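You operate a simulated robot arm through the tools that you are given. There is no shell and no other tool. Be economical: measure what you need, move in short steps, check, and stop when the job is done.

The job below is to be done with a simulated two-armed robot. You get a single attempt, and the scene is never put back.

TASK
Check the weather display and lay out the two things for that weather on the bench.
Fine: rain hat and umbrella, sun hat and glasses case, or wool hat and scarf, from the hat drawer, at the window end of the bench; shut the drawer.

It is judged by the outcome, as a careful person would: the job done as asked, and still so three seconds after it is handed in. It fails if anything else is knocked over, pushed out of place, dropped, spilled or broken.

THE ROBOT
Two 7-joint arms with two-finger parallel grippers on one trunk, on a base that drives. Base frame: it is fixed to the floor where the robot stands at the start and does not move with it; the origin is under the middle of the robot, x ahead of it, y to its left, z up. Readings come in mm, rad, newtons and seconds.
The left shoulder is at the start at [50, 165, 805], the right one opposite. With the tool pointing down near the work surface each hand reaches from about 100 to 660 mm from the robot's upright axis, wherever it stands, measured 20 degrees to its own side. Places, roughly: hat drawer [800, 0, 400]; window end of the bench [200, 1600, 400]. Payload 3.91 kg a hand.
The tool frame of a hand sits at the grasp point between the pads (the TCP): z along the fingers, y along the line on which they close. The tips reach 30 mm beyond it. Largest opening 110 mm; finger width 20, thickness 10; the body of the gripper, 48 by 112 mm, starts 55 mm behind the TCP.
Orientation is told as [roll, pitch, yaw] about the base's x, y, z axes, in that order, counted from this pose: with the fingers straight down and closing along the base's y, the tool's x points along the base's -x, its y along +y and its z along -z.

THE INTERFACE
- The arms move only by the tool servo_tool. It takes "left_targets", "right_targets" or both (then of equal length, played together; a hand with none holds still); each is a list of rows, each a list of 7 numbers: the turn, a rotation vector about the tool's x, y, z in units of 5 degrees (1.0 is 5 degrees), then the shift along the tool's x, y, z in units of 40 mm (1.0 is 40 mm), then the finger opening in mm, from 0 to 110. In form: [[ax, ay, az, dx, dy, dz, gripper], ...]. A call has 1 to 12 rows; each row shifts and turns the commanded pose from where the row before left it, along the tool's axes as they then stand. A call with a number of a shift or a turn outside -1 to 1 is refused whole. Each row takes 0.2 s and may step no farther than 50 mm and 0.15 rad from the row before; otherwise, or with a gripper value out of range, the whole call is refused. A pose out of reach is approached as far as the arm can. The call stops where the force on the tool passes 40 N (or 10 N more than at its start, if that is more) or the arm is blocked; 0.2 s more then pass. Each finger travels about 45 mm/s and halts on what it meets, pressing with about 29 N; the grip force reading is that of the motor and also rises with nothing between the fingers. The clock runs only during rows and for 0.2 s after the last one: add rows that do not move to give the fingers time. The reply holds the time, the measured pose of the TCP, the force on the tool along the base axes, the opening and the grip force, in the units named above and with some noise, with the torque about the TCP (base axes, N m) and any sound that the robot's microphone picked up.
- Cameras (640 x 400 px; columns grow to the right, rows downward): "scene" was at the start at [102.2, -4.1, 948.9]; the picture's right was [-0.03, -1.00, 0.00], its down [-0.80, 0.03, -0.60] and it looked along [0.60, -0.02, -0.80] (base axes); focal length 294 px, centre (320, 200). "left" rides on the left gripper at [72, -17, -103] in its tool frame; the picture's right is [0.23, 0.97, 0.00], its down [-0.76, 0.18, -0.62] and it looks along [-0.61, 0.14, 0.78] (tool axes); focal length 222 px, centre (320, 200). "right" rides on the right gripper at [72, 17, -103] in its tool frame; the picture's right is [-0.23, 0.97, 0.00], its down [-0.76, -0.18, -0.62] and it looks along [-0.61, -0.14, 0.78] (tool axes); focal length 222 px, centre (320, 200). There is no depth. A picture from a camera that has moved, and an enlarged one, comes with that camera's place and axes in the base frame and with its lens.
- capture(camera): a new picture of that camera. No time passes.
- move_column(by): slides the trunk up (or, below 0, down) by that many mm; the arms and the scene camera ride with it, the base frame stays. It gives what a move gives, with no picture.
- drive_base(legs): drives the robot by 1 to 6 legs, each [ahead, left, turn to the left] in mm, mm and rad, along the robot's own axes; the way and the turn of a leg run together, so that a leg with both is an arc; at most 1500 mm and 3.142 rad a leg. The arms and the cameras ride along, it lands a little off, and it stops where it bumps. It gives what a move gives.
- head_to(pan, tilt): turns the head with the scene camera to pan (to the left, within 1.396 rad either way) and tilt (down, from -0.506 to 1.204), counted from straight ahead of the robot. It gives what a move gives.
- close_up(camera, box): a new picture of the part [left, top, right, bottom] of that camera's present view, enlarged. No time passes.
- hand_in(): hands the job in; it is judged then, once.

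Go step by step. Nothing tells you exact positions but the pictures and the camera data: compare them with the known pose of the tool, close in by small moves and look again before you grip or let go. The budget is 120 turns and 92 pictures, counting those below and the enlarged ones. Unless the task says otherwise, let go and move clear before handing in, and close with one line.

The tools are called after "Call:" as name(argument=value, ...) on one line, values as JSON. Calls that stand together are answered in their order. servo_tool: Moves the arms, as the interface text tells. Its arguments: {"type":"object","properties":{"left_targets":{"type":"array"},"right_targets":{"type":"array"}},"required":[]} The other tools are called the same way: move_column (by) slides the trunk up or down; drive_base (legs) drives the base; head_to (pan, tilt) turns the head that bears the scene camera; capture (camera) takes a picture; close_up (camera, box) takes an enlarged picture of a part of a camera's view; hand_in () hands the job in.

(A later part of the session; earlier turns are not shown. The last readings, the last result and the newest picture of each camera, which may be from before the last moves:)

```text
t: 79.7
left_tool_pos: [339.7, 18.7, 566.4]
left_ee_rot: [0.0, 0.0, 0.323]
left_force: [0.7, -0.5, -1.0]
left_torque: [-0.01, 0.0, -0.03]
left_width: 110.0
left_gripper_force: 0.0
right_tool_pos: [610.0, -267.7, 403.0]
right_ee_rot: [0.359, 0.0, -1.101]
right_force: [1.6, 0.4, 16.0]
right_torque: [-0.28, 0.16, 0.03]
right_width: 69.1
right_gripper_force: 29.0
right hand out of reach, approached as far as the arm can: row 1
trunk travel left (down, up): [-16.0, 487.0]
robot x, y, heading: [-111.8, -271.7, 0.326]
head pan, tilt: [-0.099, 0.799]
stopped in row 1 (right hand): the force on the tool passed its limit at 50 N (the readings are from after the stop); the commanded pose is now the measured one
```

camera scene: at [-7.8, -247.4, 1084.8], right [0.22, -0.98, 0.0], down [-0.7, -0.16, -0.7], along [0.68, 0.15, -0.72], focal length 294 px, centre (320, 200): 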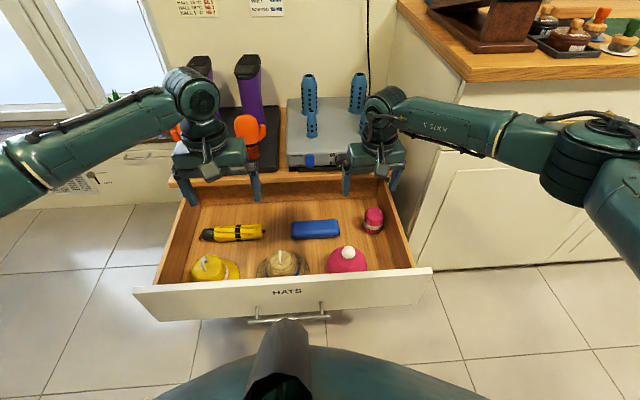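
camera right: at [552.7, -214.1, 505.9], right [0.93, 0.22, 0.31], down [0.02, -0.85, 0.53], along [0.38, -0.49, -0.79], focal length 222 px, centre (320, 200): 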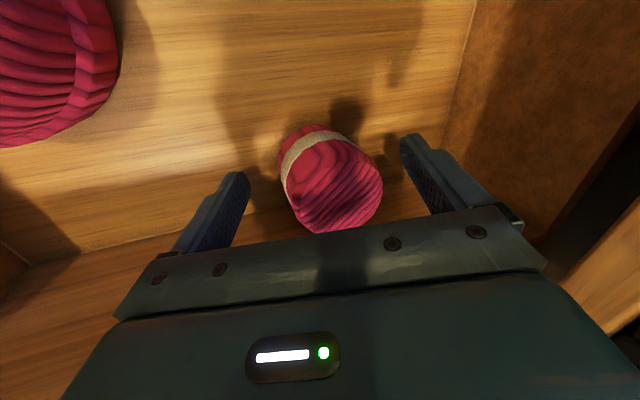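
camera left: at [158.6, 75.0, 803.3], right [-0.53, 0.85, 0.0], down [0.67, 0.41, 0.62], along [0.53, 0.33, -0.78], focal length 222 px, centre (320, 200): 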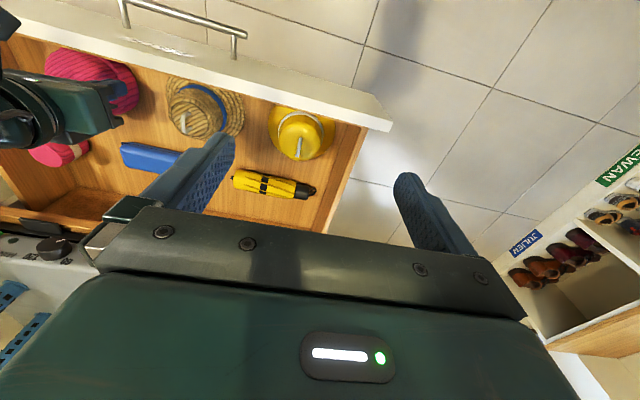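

That last step went down instead of up by mistake (it stopped on force, small shift). Now lift vertically.

Call:
servo_tool(right_targets=[[0, 0, 0, 0, 0.1, -0.3, 30], [0, 0, 0, 0, 0.29, -0.8, 30], [0, 0, 0, 0, 0.29, -0.8, 30], [0, 0, 0, 0, 0.29, -0.8, 30], [0, 0, 0, 0, 0.29, -0.8, 30]])

Call:
capture(camera="right")

Call:
capture(camera="scene")

```text
t: 80.9
left_tool_pos: [340.8, 20.1, 566.3]
left_ee_rot: [0.003, 0.002, 0.324]
left_force: [0.8, -0.6, -0.5]
left_torque: [-0.02, 0.02, -0.01]
left_width: 110.0
left_gripper_force: 0.0
right_tool_pos: [610.4, -268.0, 549.0]
right_ee_rot: [0.347, 0.001, -1.102]
right_force: [-0.1, -0.2, -1.4]
right_torque: [-0.01, 0.0, 0.03]
right_width: 62.9
right_gripper_force: 29.3
trunk travel left (down, up): [-16.0, 487.0]
robot x, y, heading: [-112.8, -273.0, 0.325]
head pan, tilt: [-0.099, 0.799]
```

```text
32 pictures are left
camera right: at [558.0, -213.2, 651.5], right [0.92, 0.21, 0.33], down [0.01, -0.85, 0.52], along [0.39, -0.48, -0.78], focal length 222 px, centre (320, 200)
```

right: 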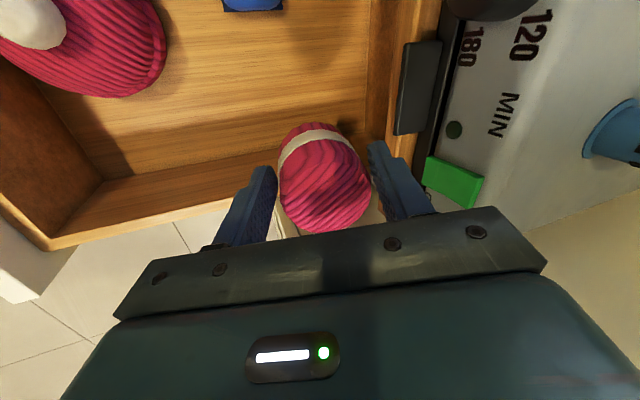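

```text
31 pictures are left
camera scene: at [-7.6, -247.4, 949.7], right [0.22, -0.98, 0.0], down [-0.7, -0.16, -0.7], along [0.68, 0.15, -0.72], focal length 294 px, centre (320, 200)
```

scene: 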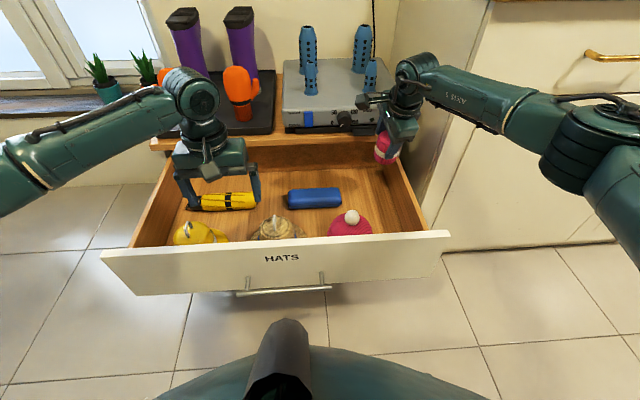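

Scarf is secured. I raise the right hand a bit and bring the left hand over the wool hat's pompom (≈(439,−221,420)).

Call:
servo_tool(right_targets=[[0, 0, 0, 0, 0.29, -0.8, 30], [0, 0, 0, 0, 0.29, -0.8, 30], [0, 0, 0, 0, 0, 0, 30], [0, 0, 0, 0, 0, 0, 30], [0, 0, 0, 0, 0, 0, 30], [0, 0, 0, 0, 0, 0, 30], [0, 0, 0, 0, 0, 0, 30], [0, 0, 0, 0, 0, 0, 30]], left_targets=[[0, 0, 0, 0, 0, 0, 80], [0, 0, 0, -0.063, -0.93, 0, 80], [0, 0, 0, -0.063, -0.93, 0, 80], [0, 0, 0, -0.063, -0.93, 0, 80], [0, 0, 0, -0.063, -0.93, 0, 80], [0, 0, 0, -0.063, -0.93, 0.3, 80], [0, 0, 0, -0.063, -0.93, 0.5, 80], [0, 0, 0, -0.063, -0.93, 0.5, 80]])

Call:
capture(camera="left")

Call:
capture(camera="scene")

```text
t: 82.7
left_tool_pos: [432.1, -205.4, 521.4]
left_ee_rot: [0.002, 0.002, 0.322]
left_force: [0.1, 0.2, 0.0]
left_torque: [0.03, 0.01, 0.01]
left_width: 79.9
left_gripper_force: 0.0
left hand out of reach, approached as far as the arm can: row 8
right_tool_pos: [608.4, -269.6, 616.3]
right_ee_rot: [0.348, 0.003, -1.099]
right_force: [0.2, 0.1, -0.6]
right_torque: [-0.05, 0.04, 0.0]
right_width: 62.4
right_gripper_force: 28.8
trunk travel left (down, up): [-16.0, 487.0]
robot x, y, heading: [-114.5, -270.5, 0.325]
head pan, tilt: [-0.099, 0.799]
```

```text
30 pictures are left
camera left: at [369.2, -245.4, 623.7], right [-0.52, 0.85, 0.0], down [0.67, 0.41, 0.62], along [0.53, 0.33, -0.78], focal length 222 px, centre (320, 200)
```

left: 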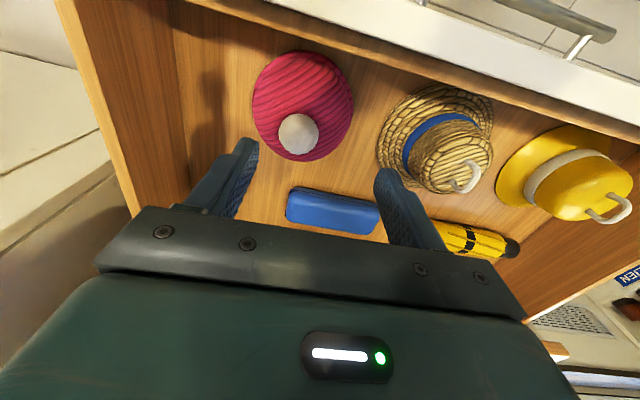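

```text
29 pictures are left
camera scene: at [-7.7, -247.3, 949.8], right [0.22, -0.98, 0.0], down [-0.7, -0.16, -0.7], along [0.68, 0.15, -0.72], focal length 294 px, centre (320, 200)
```

scene: 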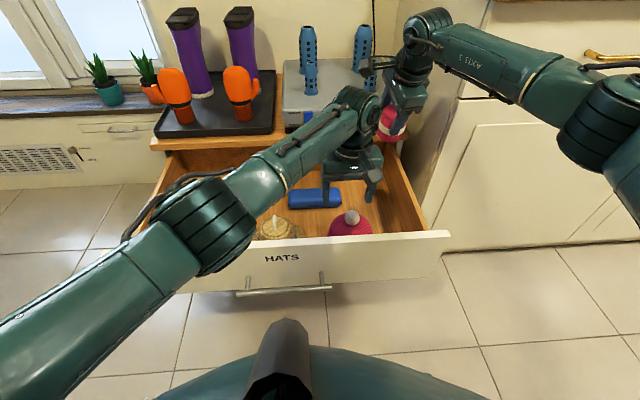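

Pompom triangulated at about (442,−222,438). The left hand is at its reach limit, so I shift the base 50 mm right and 12 mm ahead.

Call:
drive_base(legs=[[12, -50, 0]])

Call:
capture(camera="left")

```text
t: 83.8
left_tool_pos: [459.4, -248.6, 522.0]
left_ee_rot: [0.001, 0.003, 0.321]
left_force: [-0.3, 0.3, -0.3]
left_torque: [-0.04, 0.0, 0.04]
left_width: 80.0
left_gripper_force: 0.0
right_tool_pos: [636.0, -313.7, 616.5]
right_ee_rot: [0.347, 0.001, -1.101]
right_force: [-0.1, 1.2, -0.8]
right_torque: [-0.02, 0.03, 0.0]
right_width: 62.5
right_gripper_force: 29.3
trunk travel left (down, up): [-16.0, 487.0]
robot x, y, heading: [-87.3, -317.2, 0.321]
head pan, tilt: [-0.099, 0.799]
```

```text
28 pictures are left
camera left: at [396.6, -288.9, 624.2], right [-0.52, 0.85, 0.0], down [0.67, 0.41, 0.62], along [0.53, 0.33, -0.78], focal length 222 px, centre (320, 200)
```

left: 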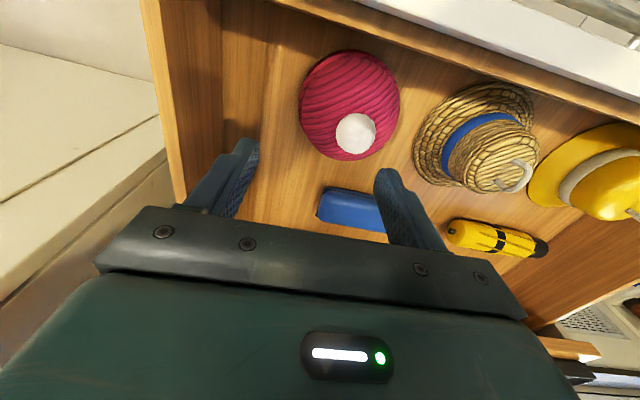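

Call:
servo_tool(left_targets=[[0, 0, 0, 0.17, 0.72, 0, 70], [0, 0, 0, 0, 0, 0.5, 70], [0, 0, 0, 0, 0, 0.5, 70]])

Call:
capture(camera="left")

```text
t: 84.6
left_tool_pos: [442.2, -222.3, 480.1]
left_ee_rot: [0.0, 0.002, 0.325]
left_force: [0.1, 0.9, -0.3]
left_torque: [0.01, 0.0, -0.03]
left_width: 70.0
left_gripper_force: 0.1
right_tool_pos: [636.0, -313.4, 617.3]
right_ee_rot: [0.349, 0.002, -1.1]
right_force: [0.2, 0.1, -1.7]
right_torque: [-0.01, -0.02, -0.02]
right_width: 61.9
right_gripper_force: 29.4
trunk travel left (down, up): [-16.0, 487.0]
robot x, y, heading: [-82.7, -317.8, 0.32]
head pan, tilt: [-0.099, 0.799]
```

```text
27 pictures are left
camera left: at [379.7, -263.0, 584.1], right [-0.53, 0.85, 0.0], down [0.67, 0.41, 0.62], along [0.53, 0.33, -0.78], focal length 222 px, centre (320, 200)
```

left: 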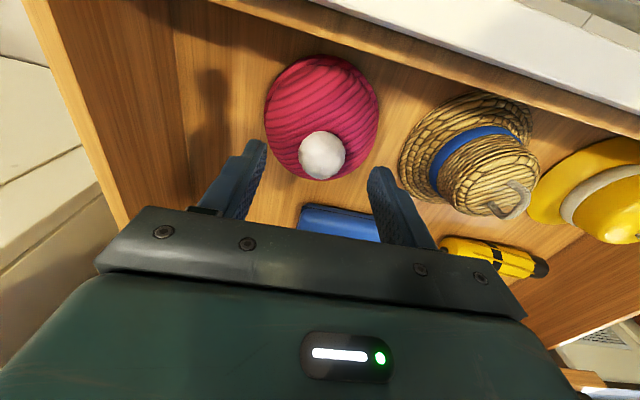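

Aligned over the pompom. Descend 38 mm and check.

Call:
servo_tool(left_targets=[[0, 0, 0, -0.08, 0, 0.4, 60], [0, 0, 0, 0, 0, 0.55, 60]])

Call:
capture(camera="left")

```text
t: 85.2
left_tool_pos: [447.0, -222.9, 445.0]
left_ee_rot: [0.0, 0.001, 0.324]
left_force: [-1.7, 0.9, 1.9]
left_torque: [0.06, 0.06, 0.04]
left_width: 60.3
left_gripper_force: 0.1
right_tool_pos: [635.8, -312.4, 616.9]
right_ee_rot: [0.349, 0.001, -1.1]
right_force: [0.7, 0.4, -0.8]
right_torque: [-0.03, 0.01, 0.01]
right_width: 62.3
right_gripper_force: 28.7
trunk travel left (down, up): [-16.0, 487.0]
robot x, y, heading: [-84.2, -319.8, 0.322]
head pan, tilt: [-0.099, 0.799]
```

```text
26 pictures are left
camera left: at [383.9, -263.0, 547.9], right [-0.52, 0.85, 0.0], down [0.67, 0.41, 0.62], along [0.53, 0.33, -0.78], focal length 222 px, centre (320, 200)
```

left: 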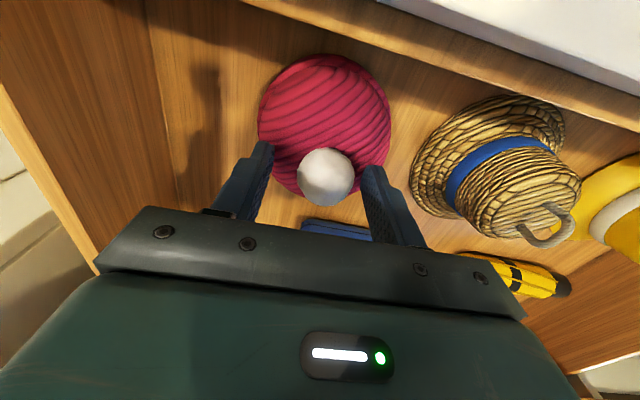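

Pompom is between the pads, centred about 13 mm below the TCP. Close gently, then lift.

Call:
servo_tool(left_targets=[[0, 0, 0, 0, 0, 0.05, 40], [0, 0, 0, 0, 0, 0, 20], [0, 0, 0, 0, 0, 0, 10], [0, 0, 0, 0, 0, 0, 10], [0, 0, 0, 0, 0, 0, 10]])

Call:
servo_tool(left_targets=[[0, 0, 0, 0, 0, -0.5, 10], [0, 0, 0, 0, 0, -0.8, 10], [0, 0, 0, 0, 0, -0.8, 10], [0, 0, 0, 0, 0, -0.8, 10]])

Call:
capture(camera="left")

```text
t: 86.4
left_tool_pos: [447.1, -223.5, 445.2]
left_ee_rot: [0.0, -0.004, 0.323]
left_force: [0.6, 5.1, 18.8]
left_torque: [0.33, 0.02, 0.01]
left_width: 51.8
left_gripper_force: 29.2
right_tool_pos: [635.4, -312.7, 618.6]
right_ee_rot: [0.349, 0.0, -1.101]
right_force: [0.8, -0.2, -0.6]
right_torque: [0.01, -0.01, 0.02]
right_width: 61.9
right_gripper_force: 28.9
trunk travel left (down, up): [-16.0, 487.0]
robot x, y, heading: [-86.0, -316.9, 0.324]
head pan, tilt: [-0.099, 0.799]
```

```text
t: 87.4
left_tool_pos: [448.5, -223.4, 558.0]
left_ee_rot: [0.002, 0.003, 0.322]
left_force: [0.7, -0.2, -0.6]
left_torque: [0.01, 0.02, -0.01]
left_width: 51.8
left_gripper_force: 29.3
right_tool_pos: [636.7, -313.8, 617.2]
right_ee_rot: [0.347, 0.001, -1.102]
right_force: [0.0, 0.0, -0.7]
right_torque: [0.01, 0.0, -0.02]
right_width: 61.8
right_gripper_force: 29.2
trunk travel left (down, up): [-16.0, 487.0]
robot x, y, heading: [-86.3, -315.6, 0.319]
head pan, tilt: [-0.099, 0.799]
```

```text
25 pictures are left
camera left: at [386.5, -263.3, 659.7], right [-0.52, 0.85, 0.0], down [0.67, 0.41, 0.62], along [0.53, 0.33, -0.78], focal length 222 px, centre (320, 200)
```

left: 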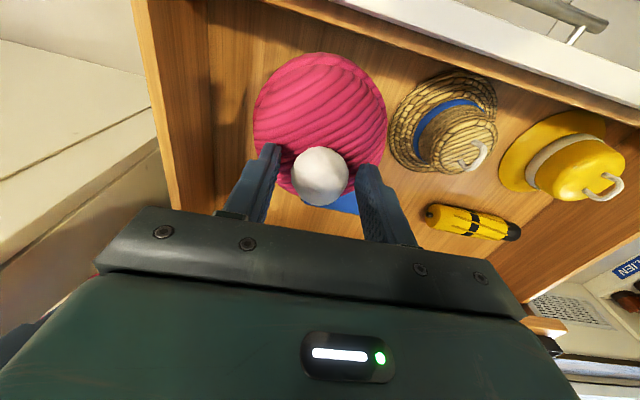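

Hat lifted. Raise the trunk for clearance, back away from the drawer, turn to face the bench and view it.

Call:
move_column(by=150)

Call:
drive_base(legs=[[-250, 0, 0], [0, 0, 1.41], [600, -300, 0]])

Call:
head_to(pan=-0.2, tilt=0.55)

Call:
capture(camera="scene")

```text
t: 89.2
left_tool_pos: [448.7, -223.3, 706.4]
left_ee_rot: [0.002, 0.003, 0.323]
left_force: [1.1, 0.4, -0.2]
left_torque: [0.02, 0.0, 0.0]
left_width: 51.2
left_gripper_force: 28.4
right_tool_pos: [636.0, -313.3, 766.0]
right_ee_rot: [0.348, 0.0, -1.102]
right_force: [-0.9, -0.8, -0.3]
right_torque: [0.0, 0.0, -0.01]
right_width: 61.6
right_gripper_force: 29.2
trunk travel left (down, up): [-166.0, 337.0]
robot x, y, heading: [-87.1, -316.4, 0.325]
head pan, tilt: [-0.099, 0.799]
```

```text
t: 97.8
left_tool_pos: [-145.5, 795.5, 705.7]
left_ee_rot: [0.0, 0.002, 1.753]
left_force: [0.4, -0.9, -1.4]
left_torque: [0.0, 0.02, 0.0]
left_width: 34.3
left_gripper_force: 28.8
right_tool_pos: [-30.3, 966.8, 767.1]
right_ee_rot: [0.349, 0.002, 0.329]
right_force: [-0.8, -0.4, -1.6]
right_torque: [-0.01, 0.01, -0.01]
right_width: 60.6
right_gripper_force: 28.6
trunk travel left (down, up): [-166.0, 337.0]
robot x, y, heading: [-124.7, 253.8, 1.751]
head pan, tilt: [-0.099, 0.799]
```

```text
t: 98.5
left_tool_pos: [-146.1, 794.7, 706.1]
left_ee_rot: [0.002, 0.002, 1.753]
left_force: [0.8, 0.0, -1.9]
left_torque: [-0.01, -0.01, -0.01]
left_width: 34.6
left_gripper_force: 28.9
right_tool_pos: [-31.2, 966.0, 766.0]
right_ee_rot: [0.348, 0.001, 0.329]
right_force: [0.6, 0.1, -0.8]
right_torque: [-0.03, 0.02, 0.02]
right_width: 60.7
right_gripper_force: 29.0
trunk travel left (down, up): [-166.0, 337.0]
robot x, y, heading: [-130.8, 253.6, 1.754]
head pan, tilt: [-0.201, 0.55]
```

```text
24 pictures are left
camera scene: at [-134.0, 367.9, 1121.1], right [1.0, -0.02, 0.0], down [-0.01, -0.52, -0.85], along [0.02, 0.85, -0.52], focal length 294 px, centre (320, 200)
```

scene: 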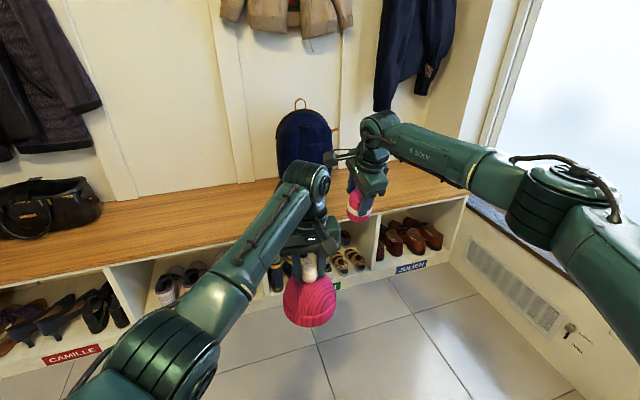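

The hat now hangs by its pompom (34 mm), scarf held. The bench's window-side front corner is at about (598,1548), top z≈408. I turn square to the bench and approach partway.

Call:
drive_base(legs=[[0, 0, 0.145], [0, -640, 0], [330, 0, 0]])

Call:
head_to(pan=-0.3, tilt=0.7)

Call:
capture(camera="scene")

```text
t: 103.0
left_tool_pos: [131.2, 918.1, 706.8]
left_ee_rot: [0.0, 0.004, 1.903]
left_force: [-0.3, -0.4, -1.4]
left_torque: [-0.04, -0.04, -0.03]
left_width: 34.5
left_gripper_force: 29.2
right_tool_pos: [219.1, 1107.2, 765.6]
right_ee_rot: [0.345, -0.001, 0.477]
right_force: [1.0, -0.1, -0.8]
right_torque: [-0.01, 0.02, 0.0]
right_width: 60.0
right_gripper_force: 28.8
trunk travel left (down, up): [-166.0, 337.0]
robot x, y, heading: [228.1, 388.3, 1.91]
head pan, tilt: [-0.201, 0.55]
stopped in leg 2: the robot was blocked; the commanded pose is now the measured one
```

```text
t: 103.7
left_tool_pos: [132.5, 917.8, 707.9]
left_ee_rot: [0.001, 0.002, 1.903]
left_force: [-0.2, 0.3, -1.0]
left_torque: [0.03, 0.01, 0.0]
left_width: 34.5
left_gripper_force: 28.8
right_tool_pos: [219.2, 1107.0, 765.5]
right_ee_rot: [0.346, 0.0, 0.478]
right_force: [1.0, -0.1, -1.4]
right_torque: [0.03, -0.01, 0.02]
right_width: 60.1
right_gripper_force: 28.9
trunk travel left (down, up): [-166.0, 337.0]
robot x, y, heading: [227.9, 383.6, 1.905]
head pan, tilt: [-0.3, 0.7]
```

```text
23 pictures are left
camera scene: at [216.5, 495.0, 1108.1], right [1.0, 0.04, 0.0], down [0.02, -0.64, -0.77], along [-0.03, 0.76, -0.64], focal length 294 px, centre (320, 200)
```

scene: 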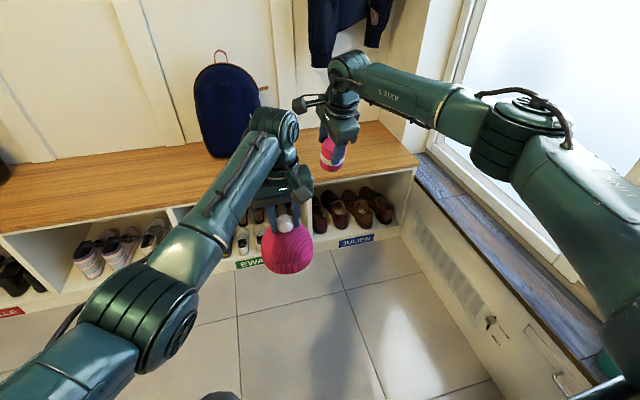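

The drive was blocked, probably by the base touching the drawer or chest on my right. Look to the right.

Call:
head_to(pan=-1.39, tilt=0.9)

Call:
capture(camera="scene")

```text
t: 105.1
left_tool_pos: [131.0, 917.7, 706.1]
left_ee_rot: [0.001, 0.002, 1.904]
left_force: [-0.3, -0.3, -0.3]
left_torque: [-0.01, -0.03, -0.02]
left_width: 34.4
left_gripper_force: 28.5
right_tool_pos: [219.2, 1106.0, 766.1]
right_ee_rot: [0.348, 0.002, 0.478]
right_force: [-0.4, 1.1, -1.6]
right_torque: [-0.02, 0.04, 0.01]
right_width: 59.9
right_gripper_force: 29.3
trunk travel left (down, up): [-166.0, 337.0]
robot x, y, heading: [231.5, 386.4, 1.904]
head pan, tilt: [-1.389, 0.901]
```

```text
22 pictures are left
camera scene: at [285.1, 447.4, 1091.9], right [0.49, -0.87, 0.0], down [-0.68, -0.39, -0.62], along [0.54, 0.31, -0.78], focal length 294 px, centre (320, 200)
```

scene: 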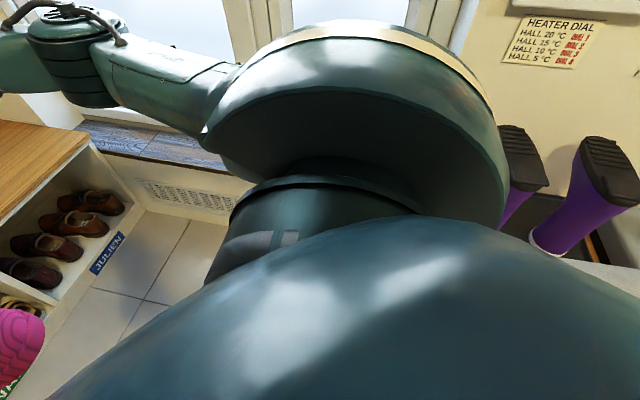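

My shoulder hides the chest, but the base is near it. I move ahead away from the chest first, then right, then look back.

Call:
drive_base(legs=[[60, 40, 0], [300, -40, 0]])

Call:
capture(camera="scene")

```text
t: 107.8
left_tool_pos: [8.0, 1256.3, 707.2]
left_ee_rot: [-0.001, 0.002, 1.911]
left_force: [0.2, 0.1, -1.3]
left_torque: [0.0, 0.02, 0.0]
left_width: 34.6
left_gripper_force: 29.0
right_tool_pos: [93.8, 1446.8, 765.4]
right_ee_rot: [0.347, 0.0, 0.486]
right_force: [0.0, 0.9, -1.0]
right_torque: [-0.05, 0.04, -0.02]
right_width: 59.7
right_gripper_force: 28.4
trunk travel left (down, up): [-166.0, 337.0]
robot x, y, heading: [108.3, 722.6, 1.911]
head pan, tilt: [-1.389, 0.901]
```

```text
21 pictures are left
camera scene: at [165.0, 788.0, 1091.8], right [0.5, -0.87, 0.0], down [-0.68, -0.39, -0.62], along [0.54, 0.31, -0.78], focal length 294 px, centre (320, 200)
```

scene: 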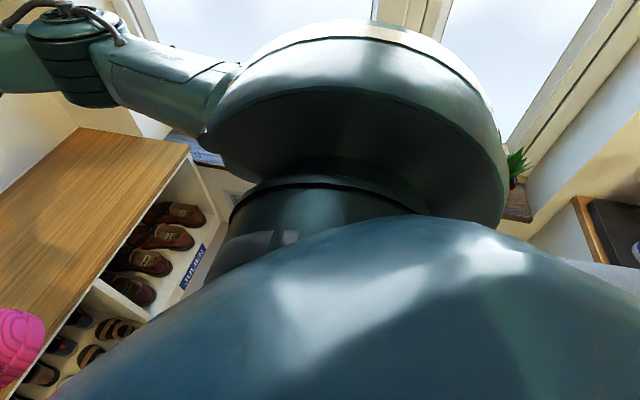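

Now move right along the bench, then look ahead again.

Call:
drive_base(legs=[[0, -260, 0]])

Call:
head_to(pan=-0.3, tilt=0.75)

Call:
capture(camera="scene")

```text
t: 110.7
left_tool_pos: [262.9, 1348.0, 706.8]
left_ee_rot: [0.0, 0.003, 1.909]
left_force: [-0.3, -0.5, -0.3]
left_torque: [0.05, 0.02, 0.04]
left_width: 34.5
left_gripper_force: 28.6
right_tool_pos: [350.1, 1537.5, 766.2]
right_ee_rot: [0.35, 0.0, 0.484]
right_force: [-0.5, 0.0, -0.3]
right_torque: [-0.01, -0.05, 0.03]
right_width: 59.7
right_gripper_force: 29.5
trunk travel left (down, up): [-166.0, 337.0]
robot x, y, heading: [364.6, 813.6, 1.904]
head pan, tilt: [-1.389, 0.901]
```

```text
t: 112.1
left_tool_pos: [262.8, 1348.5, 707.7]
left_ee_rot: [-0.002, 0.001, 1.909]
left_force: [-0.8, 0.4, -1.2]
left_torque: [-0.03, 0.02, -0.01]
left_width: 34.9
left_gripper_force: 29.1
right_tool_pos: [349.9, 1536.6, 766.6]
right_ee_rot: [0.347, 0.0, 0.484]
right_force: [1.1, 0.1, -0.4]
right_torque: [-0.03, 0.01, -0.02]
right_width: 59.3
right_gripper_force: 28.7
trunk travel left (down, up): [-166.0, 337.0]
robot x, y, heading: [367.8, 813.9, 1.908]
head pan, tilt: [-0.3, 0.75]
```

```text
20 pictures are left
camera scene: at [350.7, 923.5, 1103.8], right [1.0, 0.04, 0.0], down [0.03, -0.68, -0.73], along [-0.03, 0.73, -0.68], focal length 294 px, centre (320, 200)
```

scene: 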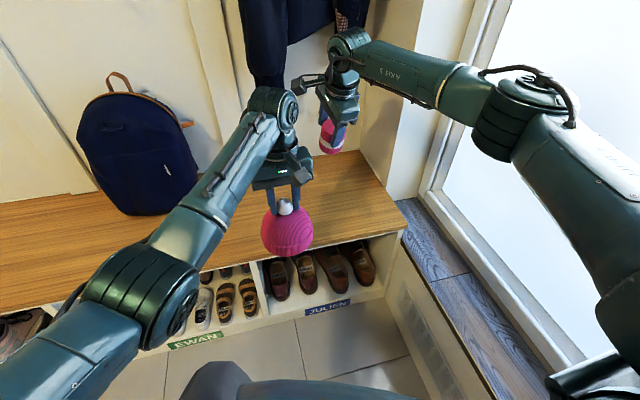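

Good position at the window end. Lower the trunk 140 mm, drive ahead 205 mm and look.

Call:
move_column(by=-140)

Call:
drive_base(legs=[[205, 0, 0]])

Call:
capture(camera="scene")

Call:
capture(camera="right")

```text
t: 113.7
left_tool_pos: [263.3, 1348.9, 566.8]
left_ee_rot: [0.0, 0.003, 1.91]
left_force: [0.0, -0.4, -0.9]
left_torque: [0.0, 0.01, 0.03]
left_width: 34.3
left_gripper_force: 29.1
right_tool_pos: [349.6, 1537.2, 626.1]
right_ee_rot: [0.348, 0.0, 0.484]
right_force: [-0.6, -0.1, -1.5]
right_torque: [0.0, -0.01, -0.01]
right_width: 59.2
right_gripper_force: 28.9
trunk travel left (down, up): [-26.0, 477.0]
robot x, y, heading: [364.2, 816.5, 1.912]
head pan, tilt: [-0.3, 0.75]
```

```text
t: 115.3
left_tool_pos: [194.7, 1537.4, 566.6]
left_ee_rot: [0.0, 0.002, 1.912]
left_force: [0.3, 0.3, 0.1]
left_torque: [-0.05, 0.02, 0.03]
left_width: 34.5
left_gripper_force: 28.8
right_tool_pos: [281.6, 1728.0, 626.4]
right_ee_rot: [0.347, 0.002, 0.484]
right_force: [-0.3, 0.3, -1.4]
right_torque: [-0.01, 0.04, -0.04]
right_width: 59.1
right_gripper_force: 29.2
trunk travel left (down, up): [-26.0, 477.0]
robot x, y, heading: [297.3, 1003.1, 1.91]
head pan, tilt: [-0.3, 0.75]
```

```text
19 pictures are left
camera scene: at [282.8, 1113.4, 963.8], right [1.0, 0.04, 0.0], down [0.03, -0.68, -0.73], along [-0.03, 0.73, -0.68], focal length 294 px, centre (320, 200)
```

scene: 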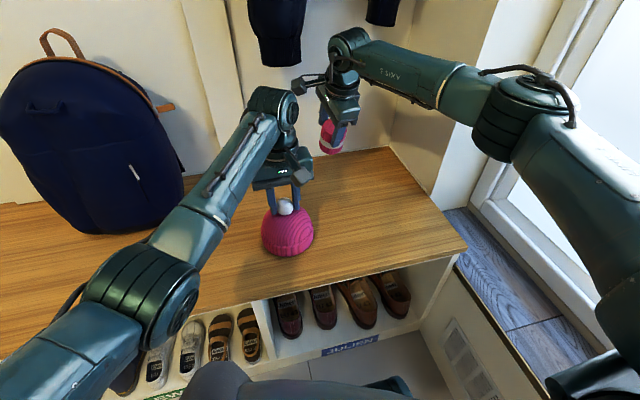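

```text
18 pictures are left
camera right: at [225.4, 1675.9, 728.3], right [-0.23, 0.92, 0.33], down [0.85, 0.02, 0.53], along [0.47, 0.4, -0.78], focal length 222 px, centre (320, 200)
```

right: 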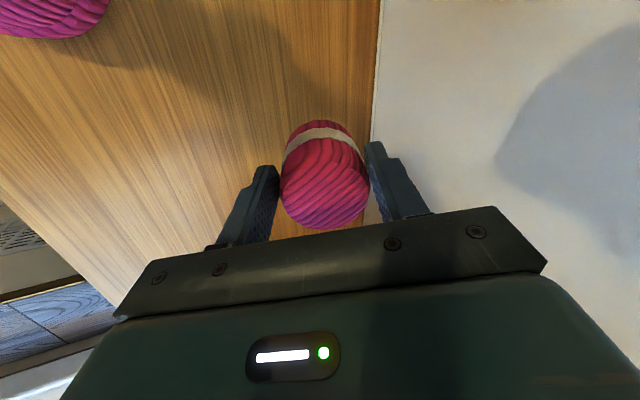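

Both items are over the bench. I bring the right hand back 55 mm and upright it so the scarf stands, and lower the hat most of the way.

Call:
servo_tool(right_targets=[[0, 0, 0, 0.1, -0.64, -0.23, 30], [0, 0, 0, 0.1, -0.64, -0.23, 30], [1, 0, 0, 0, 0, 0, 30], [1, 0, 0, 0, 0, 0, 30], [1, 0, 0, 0, 0, 0, 30], [1, 0, 0, 0, 0, 0, 30]], left_targets=[[0, 0, 0, 0, 0, 0.3, 10], [0, 0, 0, 0, 0, 0.3, 10], [0, 0, 0, 0, 0, 0.3, 10], [0, 0, 0, 0, 0, 0.2, 10], [0, 0, 0, 0, 0, 0, 10], [0, 0, 0, 0, 0, 0, 10]])

Call:
close_up(camera="scene", box=[210, 50, 450, 275])

```text
t: 115.9
left_tool_pos: [194.6, 1540.1, 561.3]
left_ee_rot: [-0.005, -0.017, 1.909]
left_force: [-1.0, -5.3, 17.0]
left_torque: [-0.55, 0.25, -0.01]
left_width: 34.5
left_gripper_force: 29.5
right_tool_pos: [294.1, 1690.3, 626.5]
right_ee_rot: [0.348, 0.0, 0.486]
right_force: [0.5, 0.4, -0.3]
right_torque: [-0.01, 0.02, 0.01]
right_width: 58.9
right_gripper_force: 28.4
trunk travel left (down, up): [-26.0, 477.0]
robot x, y, heading: [298.1, 1004.9, 1.918]
head pan, tilt: [-0.3, 0.75]
stopped in row 2 (left hand): the force on the tool passed its limit at 51 N (the readings are from after the stop); the commanded pose is now the measured one
```

```text
1.78 times, centred on (330, 162) of scene
camera zoom: at [282.7, 1112.0, 963.9], right [1.0, 0.04, 0.0], down [0.03, -0.68, -0.73], along [-0.03, 0.73, -0.68], focal length 523 px, centre (302, 267)
```

zoom: 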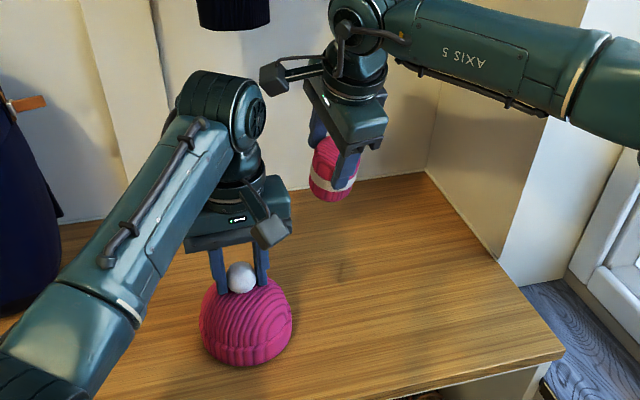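

The hat has touched the bench (bench is a bit higher than estimated). Ease up 2 mm and release it, then rise; the right hand completes its uprighting.

Call:
servo_tool(left_targets=[[0, 0, 0, 0, 0, -0.06, 34], [0, 0, 0, 0, 0, 0, 50], [0, 0, 0, 0, 0, 0, 66], [0, 0, 0, 0, 0, 0, 70], [0, 0, 0, 0, 0, -0.5, 70], [0, 0, 0, 0, 0, -0.8, 70], [0, 0, 0, 0, 0, -0.9, 70], [0, 0, 0, 0, 0, -0.9, 70]])

Call:
servo_tool(right_targets=[[0, 0, 0, 0.1, -0.4, -0.15, 30], [1, 0, 0, 0, 0, 0, 30], [1, 0, 0, 0, 0, 0, 30], [1, 0, 0, 0, 0, 0, 30], [1, 0, 0, 0, 0, 0, 30]])

Call:
capture(camera="scene")

```text
t: 117.7
left_tool_pos: [194.7, 1537.6, 685.7]
left_ee_rot: [-0.001, -0.01, 1.912]
left_force: [0.5, 0.1, -0.2]
left_torque: [-0.02, -0.01, -0.01]
left_width: 69.9
left_gripper_force: 0.1
right_tool_pos: [293.6, 1690.5, 626.3]
right_ee_rot: [0.346, -0.001, 0.486]
right_force: [0.7, -1.0, -1.0]
right_torque: [-0.01, -0.03, 0.03]
right_width: 59.0
right_gripper_force: 28.6
trunk travel left (down, up): [-26.0, 477.0]
robot x, y, heading: [292.2, 1005.2, 1.916]
head pan, tilt: [-0.3, 0.75]
```

```text
t: 118.9
left_tool_pos: [194.4, 1540.2, 683.8]
left_ee_rot: [-0.003, -0.012, 1.909]
left_force: [0.3, 0.4, -0.8]
left_torque: [-0.01, -0.01, -0.02]
left_width: 70.0
left_gripper_force: 0.1
right_tool_pos: [297.6, 1673.6, 626.3]
right_ee_rot: [-0.005, 0.001, 0.487]
right_force: [0.3, -0.7, -0.9]
right_torque: [-0.06, -0.01, 0.02]
right_width: 58.6
right_gripper_force: 29.0
trunk travel left (down, up): [-26.0, 477.0]
robot x, y, heading: [296.1, 1005.7, 1.908]
head pan, tilt: [-0.3, 0.75]
```

```text
16 pictures are left
camera scene: at [282.7, 1113.1, 963.8], right [1.0, 0.04, 0.0], down [0.03, -0.68, -0.73], along [-0.03, 0.73, -0.68], focal length 294 px, centre (320, 200)
```

scene: 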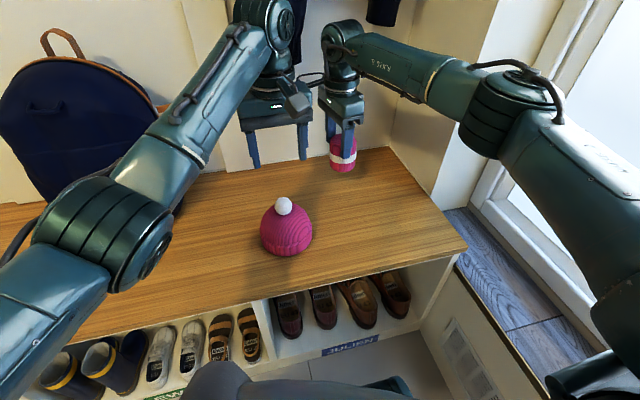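

Hat stands on the bench. The scarf is now upright; lower it towards the bench until contact.

Call:
servo_tool(right_targets=[[0, 0, 0, 0, 0, 0.8, 30], [0, 0, 0, 0, 0, 0.8, 30], [0, 0, 0, 0, 0, 0.3, 30], [0, 0, 0, 0, 0, 0.15, 30], [0, 0, 0, 0, 0, 0.15, 30], [0, 0, 0, 0, 0, 0.15, 30], [0, 0, 0, 0, 0, 0.1, 30], [0, 0, 0, 0, 0, 0.1, 30], [0, 0, 0, 0, 0, 0.1, 30], [0, 0, 0, 0, 0, 0.1, 30]])

Call:
close_up(camera="scene", box=[230, 80, 480, 280])

```text
t: 121.0
left_tool_pos: [195.8, 1537.9, 685.6]
left_ee_rot: [-0.004, -0.014, 1.909]
left_force: [0.1, -0.4, 0.2]
left_torque: [0.03, 0.0, 0.02]
left_width: 70.2
left_gripper_force: 0.0
right_tool_pos: [296.3, 1674.0, 529.4]
right_ee_rot: [0.006, 0.002, 0.486]
right_force: [2.9, -5.8, 17.0]
right_torque: [0.12, -0.21, -0.06]
right_width: 58.5
right_gripper_force: 29.0
trunk travel left (down, up): [-26.0, 477.0]
robot x, y, heading: [300.6, 1002.1, 1.916]
head pan, tilt: [-0.3, 0.75]
stopped in row 10 (right hand): the force on the tool passed its limit at 44 N (the readings are from after the stop); the commanded pose is now the measured one
```

```text
2.00 times, centred on (355, 180) of scene
camera zoom: at [282.9, 1111.3, 964.0], right [1.0, 0.04, 0.0], down [0.03, -0.68, -0.73], along [-0.03, 0.73, -0.68], focal length 589 px, centre (250, 240)
```

zoom: 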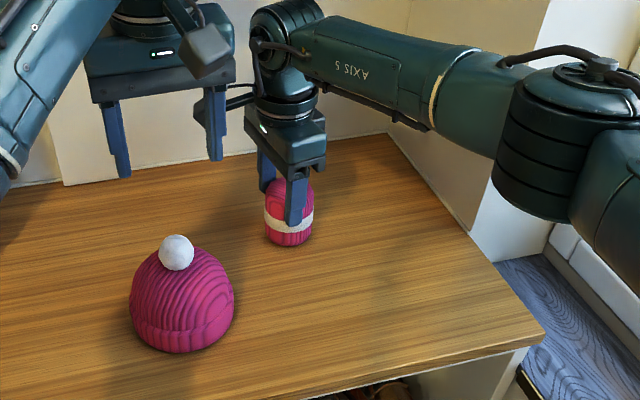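

The scarf stands on the bench. Release and rise.

Call:
servo_tool(right_targets=[[0, 0, 0, 0, 0, -0.05, 56], [0, 0, 0, 0, 0, 0, 66], [0, 0, 0, 0, 0, 0, 80], [0, 0, 0, 0, 0, 0, 90], [0, 0, 0, 0, 0, 0, 90], [0, 0, 0, 0, 0, -0.6, 90], [0, 0, 0, 0, 0, -0.9, 90], [0, 0, 0, 0, 0, -0.9, 90], [0, 0, 0, 0, 0, -0.9, 90]])

Call:
capture(camera="scene")

```text
t: 123.0
left_tool_pos: [193.8, 1538.2, 684.0]
left_ee_rot: [-0.004, -0.012, 1.909]
left_force: [-0.6, -0.7, -0.9]
left_torque: [0.01, -0.03, 0.0]
left_width: 69.9
left_gripper_force: 0.1
right_tool_pos: [298.5, 1671.4, 661.1]
right_ee_rot: [0.001, 0.002, 0.485]
right_force: [-0.9, -0.3, 0.1]
right_torque: [-0.01, -0.04, -0.02]
right_width: 89.9
right_gripper_force: 0.1
trunk travel left (down, up): [-26.0, 477.0]
robot x, y, heading: [297.5, 1009.0, 1.912]
head pan, tilt: [-0.3, 0.75]
```

```text
14 pictures are left
camera scene: at [282.8, 1112.9, 963.8], right [1.0, 0.04, 0.0], down [0.03, -0.68, -0.73], along [-0.03, 0.73, -0.68], focal length 294 px, centre (320, 200)
```

scene: 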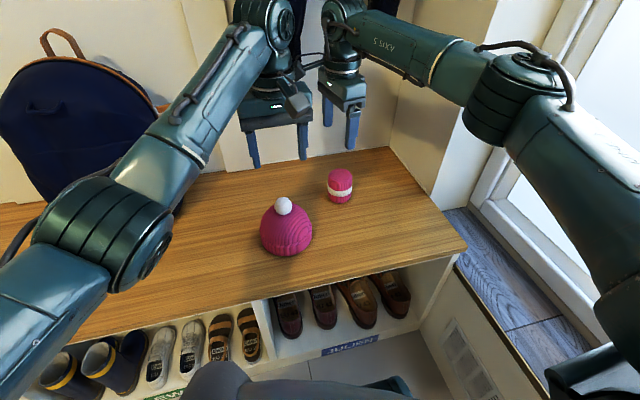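

Both items stand at the window end. Now back away and return to the chest along a wider route to check the drawer.

Call:
drive_base(legs=[[-300, 0, 0], [0, 900, 0], [-600, 0, 0], [0, 0, -1.585]])

Call:
head_to(pan=0, tilt=0.7)

Call:
capture(camera="scene")

```text
t: 139.6
left_tool_pos: [324.8, -45.6, 684.9]
left_ee_rot: [-0.004, -0.012, 0.347]
left_force: [-0.3, 0.4, -0.5]
left_torque: [0.01, -0.01, 0.03]
left_width: 69.9
left_gripper_force: 0.0
right_tool_pos: [459.2, -149.1, 660.5]
right_ee_rot: [0.001, 0.001, -1.078]
right_force: [-0.4, 1.0, 0.2]
right_torque: [0.02, -0.01, 0.0]
right_width: 89.9
right_gripper_force: 0.0
trunk travel left (down, up): [-26.0, 477.0]
robot x, y, heading: [-209.9, -152.7, 0.35]
head pan, tilt: [-0.3, 0.75]
```

```text
t: 140.4
left_tool_pos: [325.4, -45.2, 684.2]
left_ee_rot: [-0.005, -0.011, 0.345]
left_force: [-0.2, -0.5, 0.7]
left_torque: [0.02, -0.01, 0.0]
left_width: 70.2
left_gripper_force: 0.0
right_tool_pos: [459.5, -147.8, 660.3]
right_ee_rot: [0.001, 0.002, -1.078]
right_force: [0.2, -0.4, 0.1]
right_torque: [0.01, 0.01, -0.01]
right_width: 89.9
right_gripper_force: 0.1
trunk travel left (down, up): [-26.0, 477.0]
robot x, y, heading: [-209.4, -154.9, 0.35]
head pan, tilt: [0.0, 0.7]
```

```text
13 pictures are left
camera scene: at [-102.5, -114.2, 968.0], right [0.34, -0.94, 0.0], down [-0.61, -0.22, -0.76], along [0.72, 0.26, -0.64], focal length 294 px, centre (320, 200)
```

scene: 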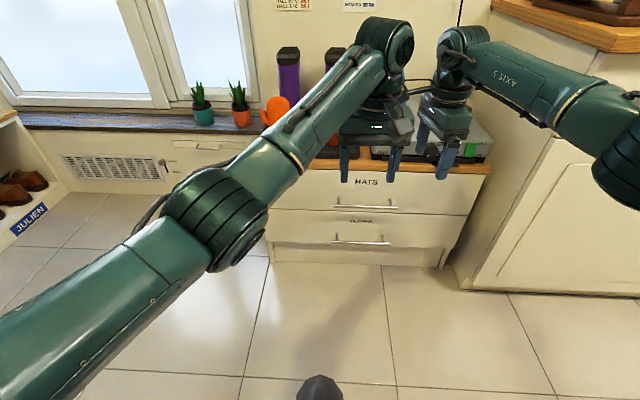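

The drawer has been pushed shut by my base earlier. Check whether it is completely flush.

Call:
close_up(camera="scene", box=[260, 150, 500, 300])

Call:
drive_base(legs=[[-250, 250, 0]])

Call:
head_to(pan=-0.35, tilt=0.55)

Call:
capture(camera="scene")

```text
2.67 times, centred on (380, 225) of scene
camera zoom: at [-102.5, -114.2, 968.0], right [0.34, -0.94, 0.0], down [-0.61, -0.22, -0.76], along [0.72, 0.26, -0.64], focal length 785 px, centre (160, 133)
```

zoom: 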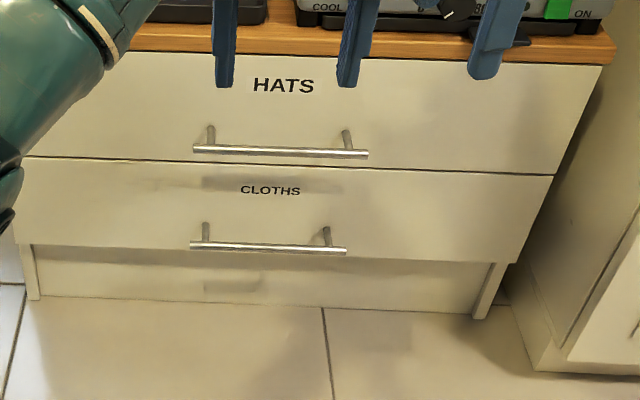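

```text
t: 143.3
left_tool_pos: [-1.0, 117.9, 684.8]
left_ee_rot: [-0.003, -0.013, 0.349]
left_force: [0.3, 0.4, 0.6]
left_torque: [-0.02, 0.0, 0.0]
left_width: 70.3
left_gripper_force: 0.0
right_tool_pos: [135.9, 15.4, 660.2]
right_ee_rot: [0.0, 0.001, -1.073]
right_force: [-0.2, 0.0, 0.4]
right_torque: [-0.01, -0.01, 0.0]
right_width: 90.1
right_gripper_force: 0.1
trunk travel left (down, up): [-26.0, 477.0]
robot x, y, heading: [-537.2, 9.4, 0.355]
head pan, tilt: [0.0, 0.7]
```

```text
t: 144.2
left_tool_pos: [0.6, 118.1, 685.1]
left_ee_rot: [-0.004, -0.012, 0.349]
left_force: [-0.3, 0.1, 1.0]
left_torque: [0.03, -0.02, -0.01]
left_width: 70.1
left_gripper_force: 0.0
right_tool_pos: [135.0, 14.9, 659.9]
right_ee_rot: [0.001, 0.003, -1.077]
right_force: [0.4, 0.1, -0.2]
right_torque: [0.02, 0.01, -0.01]
right_width: 89.8
right_gripper_force: 0.1
trunk travel left (down, up): [-26.0, 477.0]
robot x, y, heading: [-531.6, 12.9, 0.354]
head pan, tilt: [-0.351, 0.55]
```

```text
11 pictures are left
camera scene: at [-416.9, 19.0, 981.1], right [0.0, -1.0, 0.0], down [-0.52, 0.0, -0.85], along [0.85, 0.0, -0.52], focal length 294 px, centre (320, 200)
```

scene: 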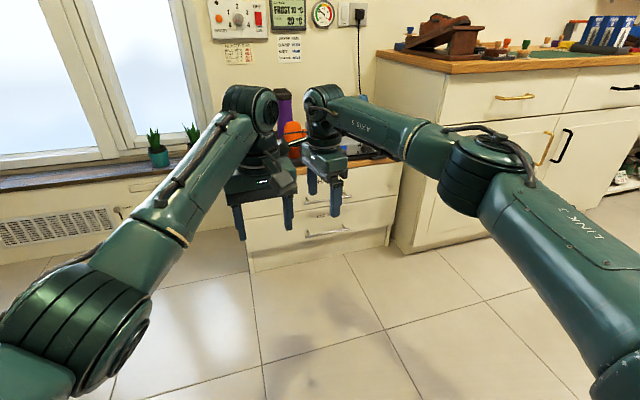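

The drawer looks flush. To be certain I'll give it a gentle push with the left fingertips above the handle: retract the right hand, lower and tilt the left hand, with fingers closed.

Call:
servo_tool(left_targets=[[0, 0, 0, 0, 0, 0.97, 40], [0, 0, 0, 0, 0, 0.97, 20], [0, 0, 0, 0, 0, 0.97, 0], [0, 0, 0, 0, 0, 0.97, 0], [0, 0, 0, 0, 0, 0.97, 0], [0, 0, 0, 0, 0, 0.97, 0], [0, -1, 0, 0, 0, 0, 0], [0, -1, 0, 0, 0, 0, 0], [0, -1, 0, 0, 0, 0, 0], [0, -1, 0, 0, 0, 0, 0], [0, -1, 0, 0, 0, 0, 0], [0, -1, 0, 0, 0, 0, 0]], right_targets=[[0, 0, 0, 0, -1, 0, 60], [0, 0, 0, 0, -1, 0, 60], [0, 0, 0, 0, -1, 0, 60], [0, 0, 0, 0, -1, -0.3, 60], [0, 0, 0, 0, -1, -0.3, 60], [0, 0, 0, 0, 0, 0, 60], [0, 0, 0, 0, 0, 0, 60], [0, 0, 0, 0, 0, 0, 60], [0, 0, 0, 0, 0, 0, 60], [0, 0, 0, 0, 0, 0, 60], [0, 0, 0, 0, 0, 0, 60], [0, 0, 0, 0, 0, 0, 60]])

Call:
drive_base(legs=[[0, 0, -0.028], [0, -300, 0], [400, 0, 0]])

Call:
head_to(pan=0, tilt=0.7)

Call:
capture(camera="scene")

```text
t: 147.0
left_tool_pos: [40.0, 122.2, 512.7]
left_ee_rot: [-0.017, -0.654, 0.351]
left_force: [0.1, -0.2, -0.5]
left_torque: [0.03, -0.03, 0.0]
left_width: 0.0
left_gripper_force: 29.1
right_tool_pos: [-39.5, -77.8, 683.6]
right_ee_rot: [0.001, 0.006, -1.074]
right_force: [-0.1, -1.5, 0.5]
right_torque: [0.02, 0.0, 0.05]
right_width: 60.1
right_gripper_force: 0.2
trunk travel left (down, up): [-26.0, 477.0]
robot x, y, heading: [-534.8, 9.4, 0.357]
head pan, tilt: [-0.351, 0.55]
stopped in row 12 (left hand): the arm was blocked; the commanded pose is now the measured one
```

```text
t: 152.7
left_tool_pos: [518.5, -42.0, 511.4]
left_ee_rot: [-0.018, -0.649, 0.334]
left_force: [0.9, 0.0, 0.8]
left_torque: [0.03, 0.02, 0.01]
left_width: 0.0
left_gripper_force: 28.8
right_tool_pos: [439.8, -240.3, 686.1]
right_ee_rot: [-0.002, 0.003, -1.09]
right_force: [-0.1, -0.5, 0.1]
right_torque: [-0.01, 0.03, 0.0]
right_width: 60.0
right_gripper_force: 0.1
trunk travel left (down, up): [-26.0, 477.0]
robot x, y, heading: [-53.3, -141.1, 0.336]
head pan, tilt: [-0.351, 0.55]
```

```text
t: 153.5
left_tool_pos: [519.8, -40.9, 512.6]
left_ee_rot: [-0.018, -0.65, 0.336]
left_force: [0.0, 0.7, -0.1]
left_torque: [0.05, 0.02, -0.01]
left_width: 0.0
left_gripper_force: 29.3
right_tool_pos: [438.6, -240.4, 685.8]
right_ee_rot: [-0.001, 0.005, -1.092]
right_force: [0.3, 0.0, -0.1]
right_torque: [0.0, -0.01, 0.04]
right_width: 59.9
right_gripper_force: 0.2
trunk travel left (down, up): [-26.0, 477.0]
robot x, y, heading: [-58.7, -144.2, 0.336]
head pan, tilt: [0.0, 0.7]
```

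```text
10 pictures are left
camera scene: at [54.3, -107.9, 967.8], right [0.33, -0.94, 0.0], down [-0.61, -0.21, -0.76], along [0.72, 0.25, -0.64], focal length 294 px, centre (320, 200)
```

scene: 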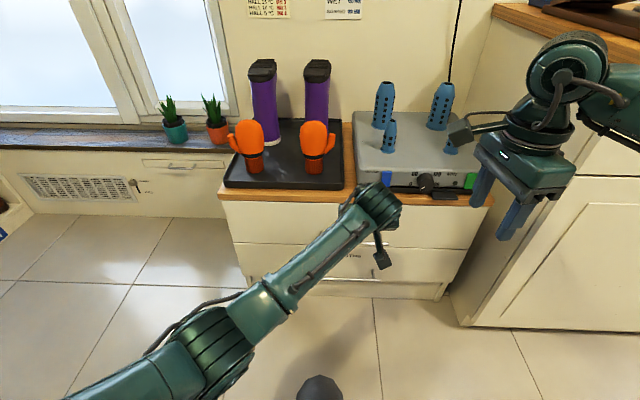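

The left fingertips are about 90 mm from the front but too high; extend along the tool by 85 mm (forward-down).

Call:
servo_tool(left_targets=[[0, 0, 0, 0, 0, 0.7, 0], [0, 0, 0, 0, 0, 0.7, 0], [0, 0, 0, 0, 0, 0.7, 0]])

Call:
capture(camera="left")

```text
t: 154.3
left_tool_pos: [567.1, -17.4, 444.1]
left_ee_rot: [-0.005, -0.649, 0.335]
left_force: [0.0, 0.5, 0.6]
left_torque: [0.0, 0.05, 0.0]
left_width: 0.0
left_gripper_force: 28.7
right_tool_pos: [438.5, -238.9, 686.7]
right_ee_rot: [0.001, 0.002, -1.09]
right_force: [0.9, -0.3, -0.3]
right_torque: [-0.01, -0.03, 0.02]
right_width: 60.0
right_gripper_force: 0.0
trunk travel left (down, up): [-26.0, 477.0]
robot x, y, heading: [-50.0, -142.9, 0.341]
head pan, tilt: [0.0, 0.7]
```

```text
9 pictures are left
camera left: at [459.7, -71.9, 481.1], right [-0.49, 0.86, -0.14], down [0.16, 0.25, 0.96], along [0.86, 0.44, -0.26], focal length 222 px, centre (320, 200)
```

left: 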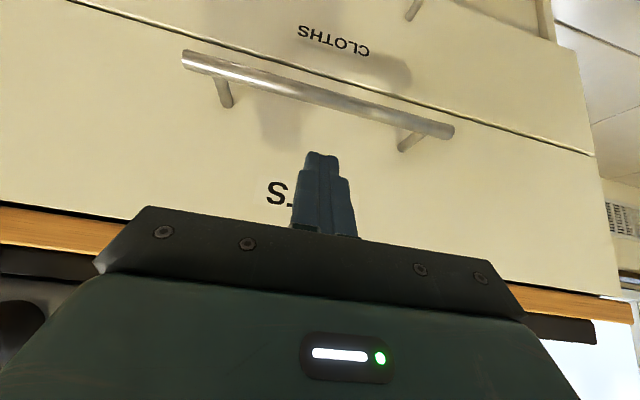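

Fingertips are placed between the handle and counter. Push forward in small steps until resistance.

Call:
servo_tool(left_targets=[[0, 0, 0, -0.24, 0, 0.18, 0], [0, 0, 0, -0.24, 0, 0.18, 0], [0, 0, 0, -0.2, 0, 0.15, 0], [0, 0, 0, -0.12, 0, 0.09, 0], [0, 0, 0, -0.12, 0, 0.09, 0], [0, 0, 0, -0.12, 0, 0.09, 0], [0, 0, 0, -0.12, 0, 0.09, 0]])

Call:
capture(camera="left")

```text
t: 155.9
left_tool_pos: [580.9, -29.4, 448.7]
left_ee_rot: [-0.025, -0.647, 0.329]
left_force: [-1.2, 0.1, -0.3]
left_torque: [-0.02, 0.02, -0.01]
left_width: 0.2
left_gripper_force: 28.9
left hand out of reach, approached as far as the arm can: row 2, 3, 4, 5, 6, 7
right_tool_pos: [439.0, -238.6, 687.0]
right_ee_rot: [-0.001, 0.002, -1.09]
right_force: [-0.3, -1.1, 0.8]
right_torque: [0.03, -0.01, -0.03]
right_width: 60.0
right_gripper_force: 0.1
trunk travel left (down, up): [-26.0, 477.0]
robot x, y, heading: [-55.5, -147.1, 0.337]
head pan, tilt: [0.0, 0.7]
```

```text
8 pictures are left
camera left: at [471.4, -81.9, 485.7], right [-0.47, 0.87, -0.16], down [0.16, 0.26, 0.95], along [0.87, 0.42, -0.26], focal length 222 px, centre (320, 200)
```

left: 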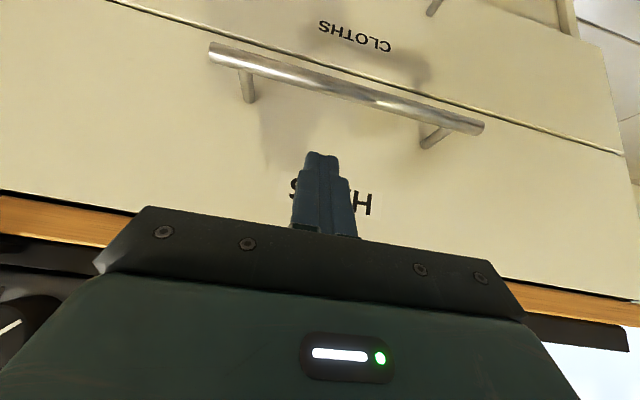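

Out of reach by about 30 mm; I'll drive the base forward gently to push.

Call:
drive_base(legs=[[22, 0, 0]])

Call:
drive_base(legs=[[12, 0, 0]])

```text
t: 156.7
left_tool_pos: [599.9, -23.0, 445.6]
left_ee_rot: [-0.024, -0.644, 0.327]
left_force: [-17.5, -3.9, -1.0]
left_torque: [0.04, 0.42, -0.01]
left_width: 0.2
left_gripper_force: 28.9
right_tool_pos: [459.2, -233.1, 686.0]
right_ee_rot: [0.0, 0.002, -1.091]
right_force: [-0.3, 0.2, -0.4]
right_torque: [-0.03, -0.02, 0.0]
right_width: 59.8
right_gripper_force: 0.2
trunk travel left (down, up): [-26.0, 477.0]
robot x, y, heading: [-32.2, -139.0, 0.341]
head pan, tilt: [0.0, 0.7]
```

```text
t: 157.5
left_tool_pos: [599.4, -23.6, 443.2]
left_ee_rot: [-0.025, -0.63, 0.33]
left_force: [0.4, 0.2, -0.2]
left_torque: [-0.04, 0.0, -0.01]
left_width: 0.3
left_gripper_force: 29.3
right_tool_pos: [463.9, -229.5, 686.1]
right_ee_rot: [-0.001, 0.002, -1.089]
right_force: [-0.1, 0.2, 0.1]
right_torque: [0.01, -0.01, 0.01]
right_width: 60.0
right_gripper_force: 0.0
trunk travel left (down, up): [-26.0, 477.0]
robot x, y, heading: [-27.5, -134.9, 0.337]
head pan, tilt: [0.0, 0.7]
stopped in leg 1: the force on the tool passed its limit at 56 N (the readings are from after the stop); the commanded pose is now the measured one
```

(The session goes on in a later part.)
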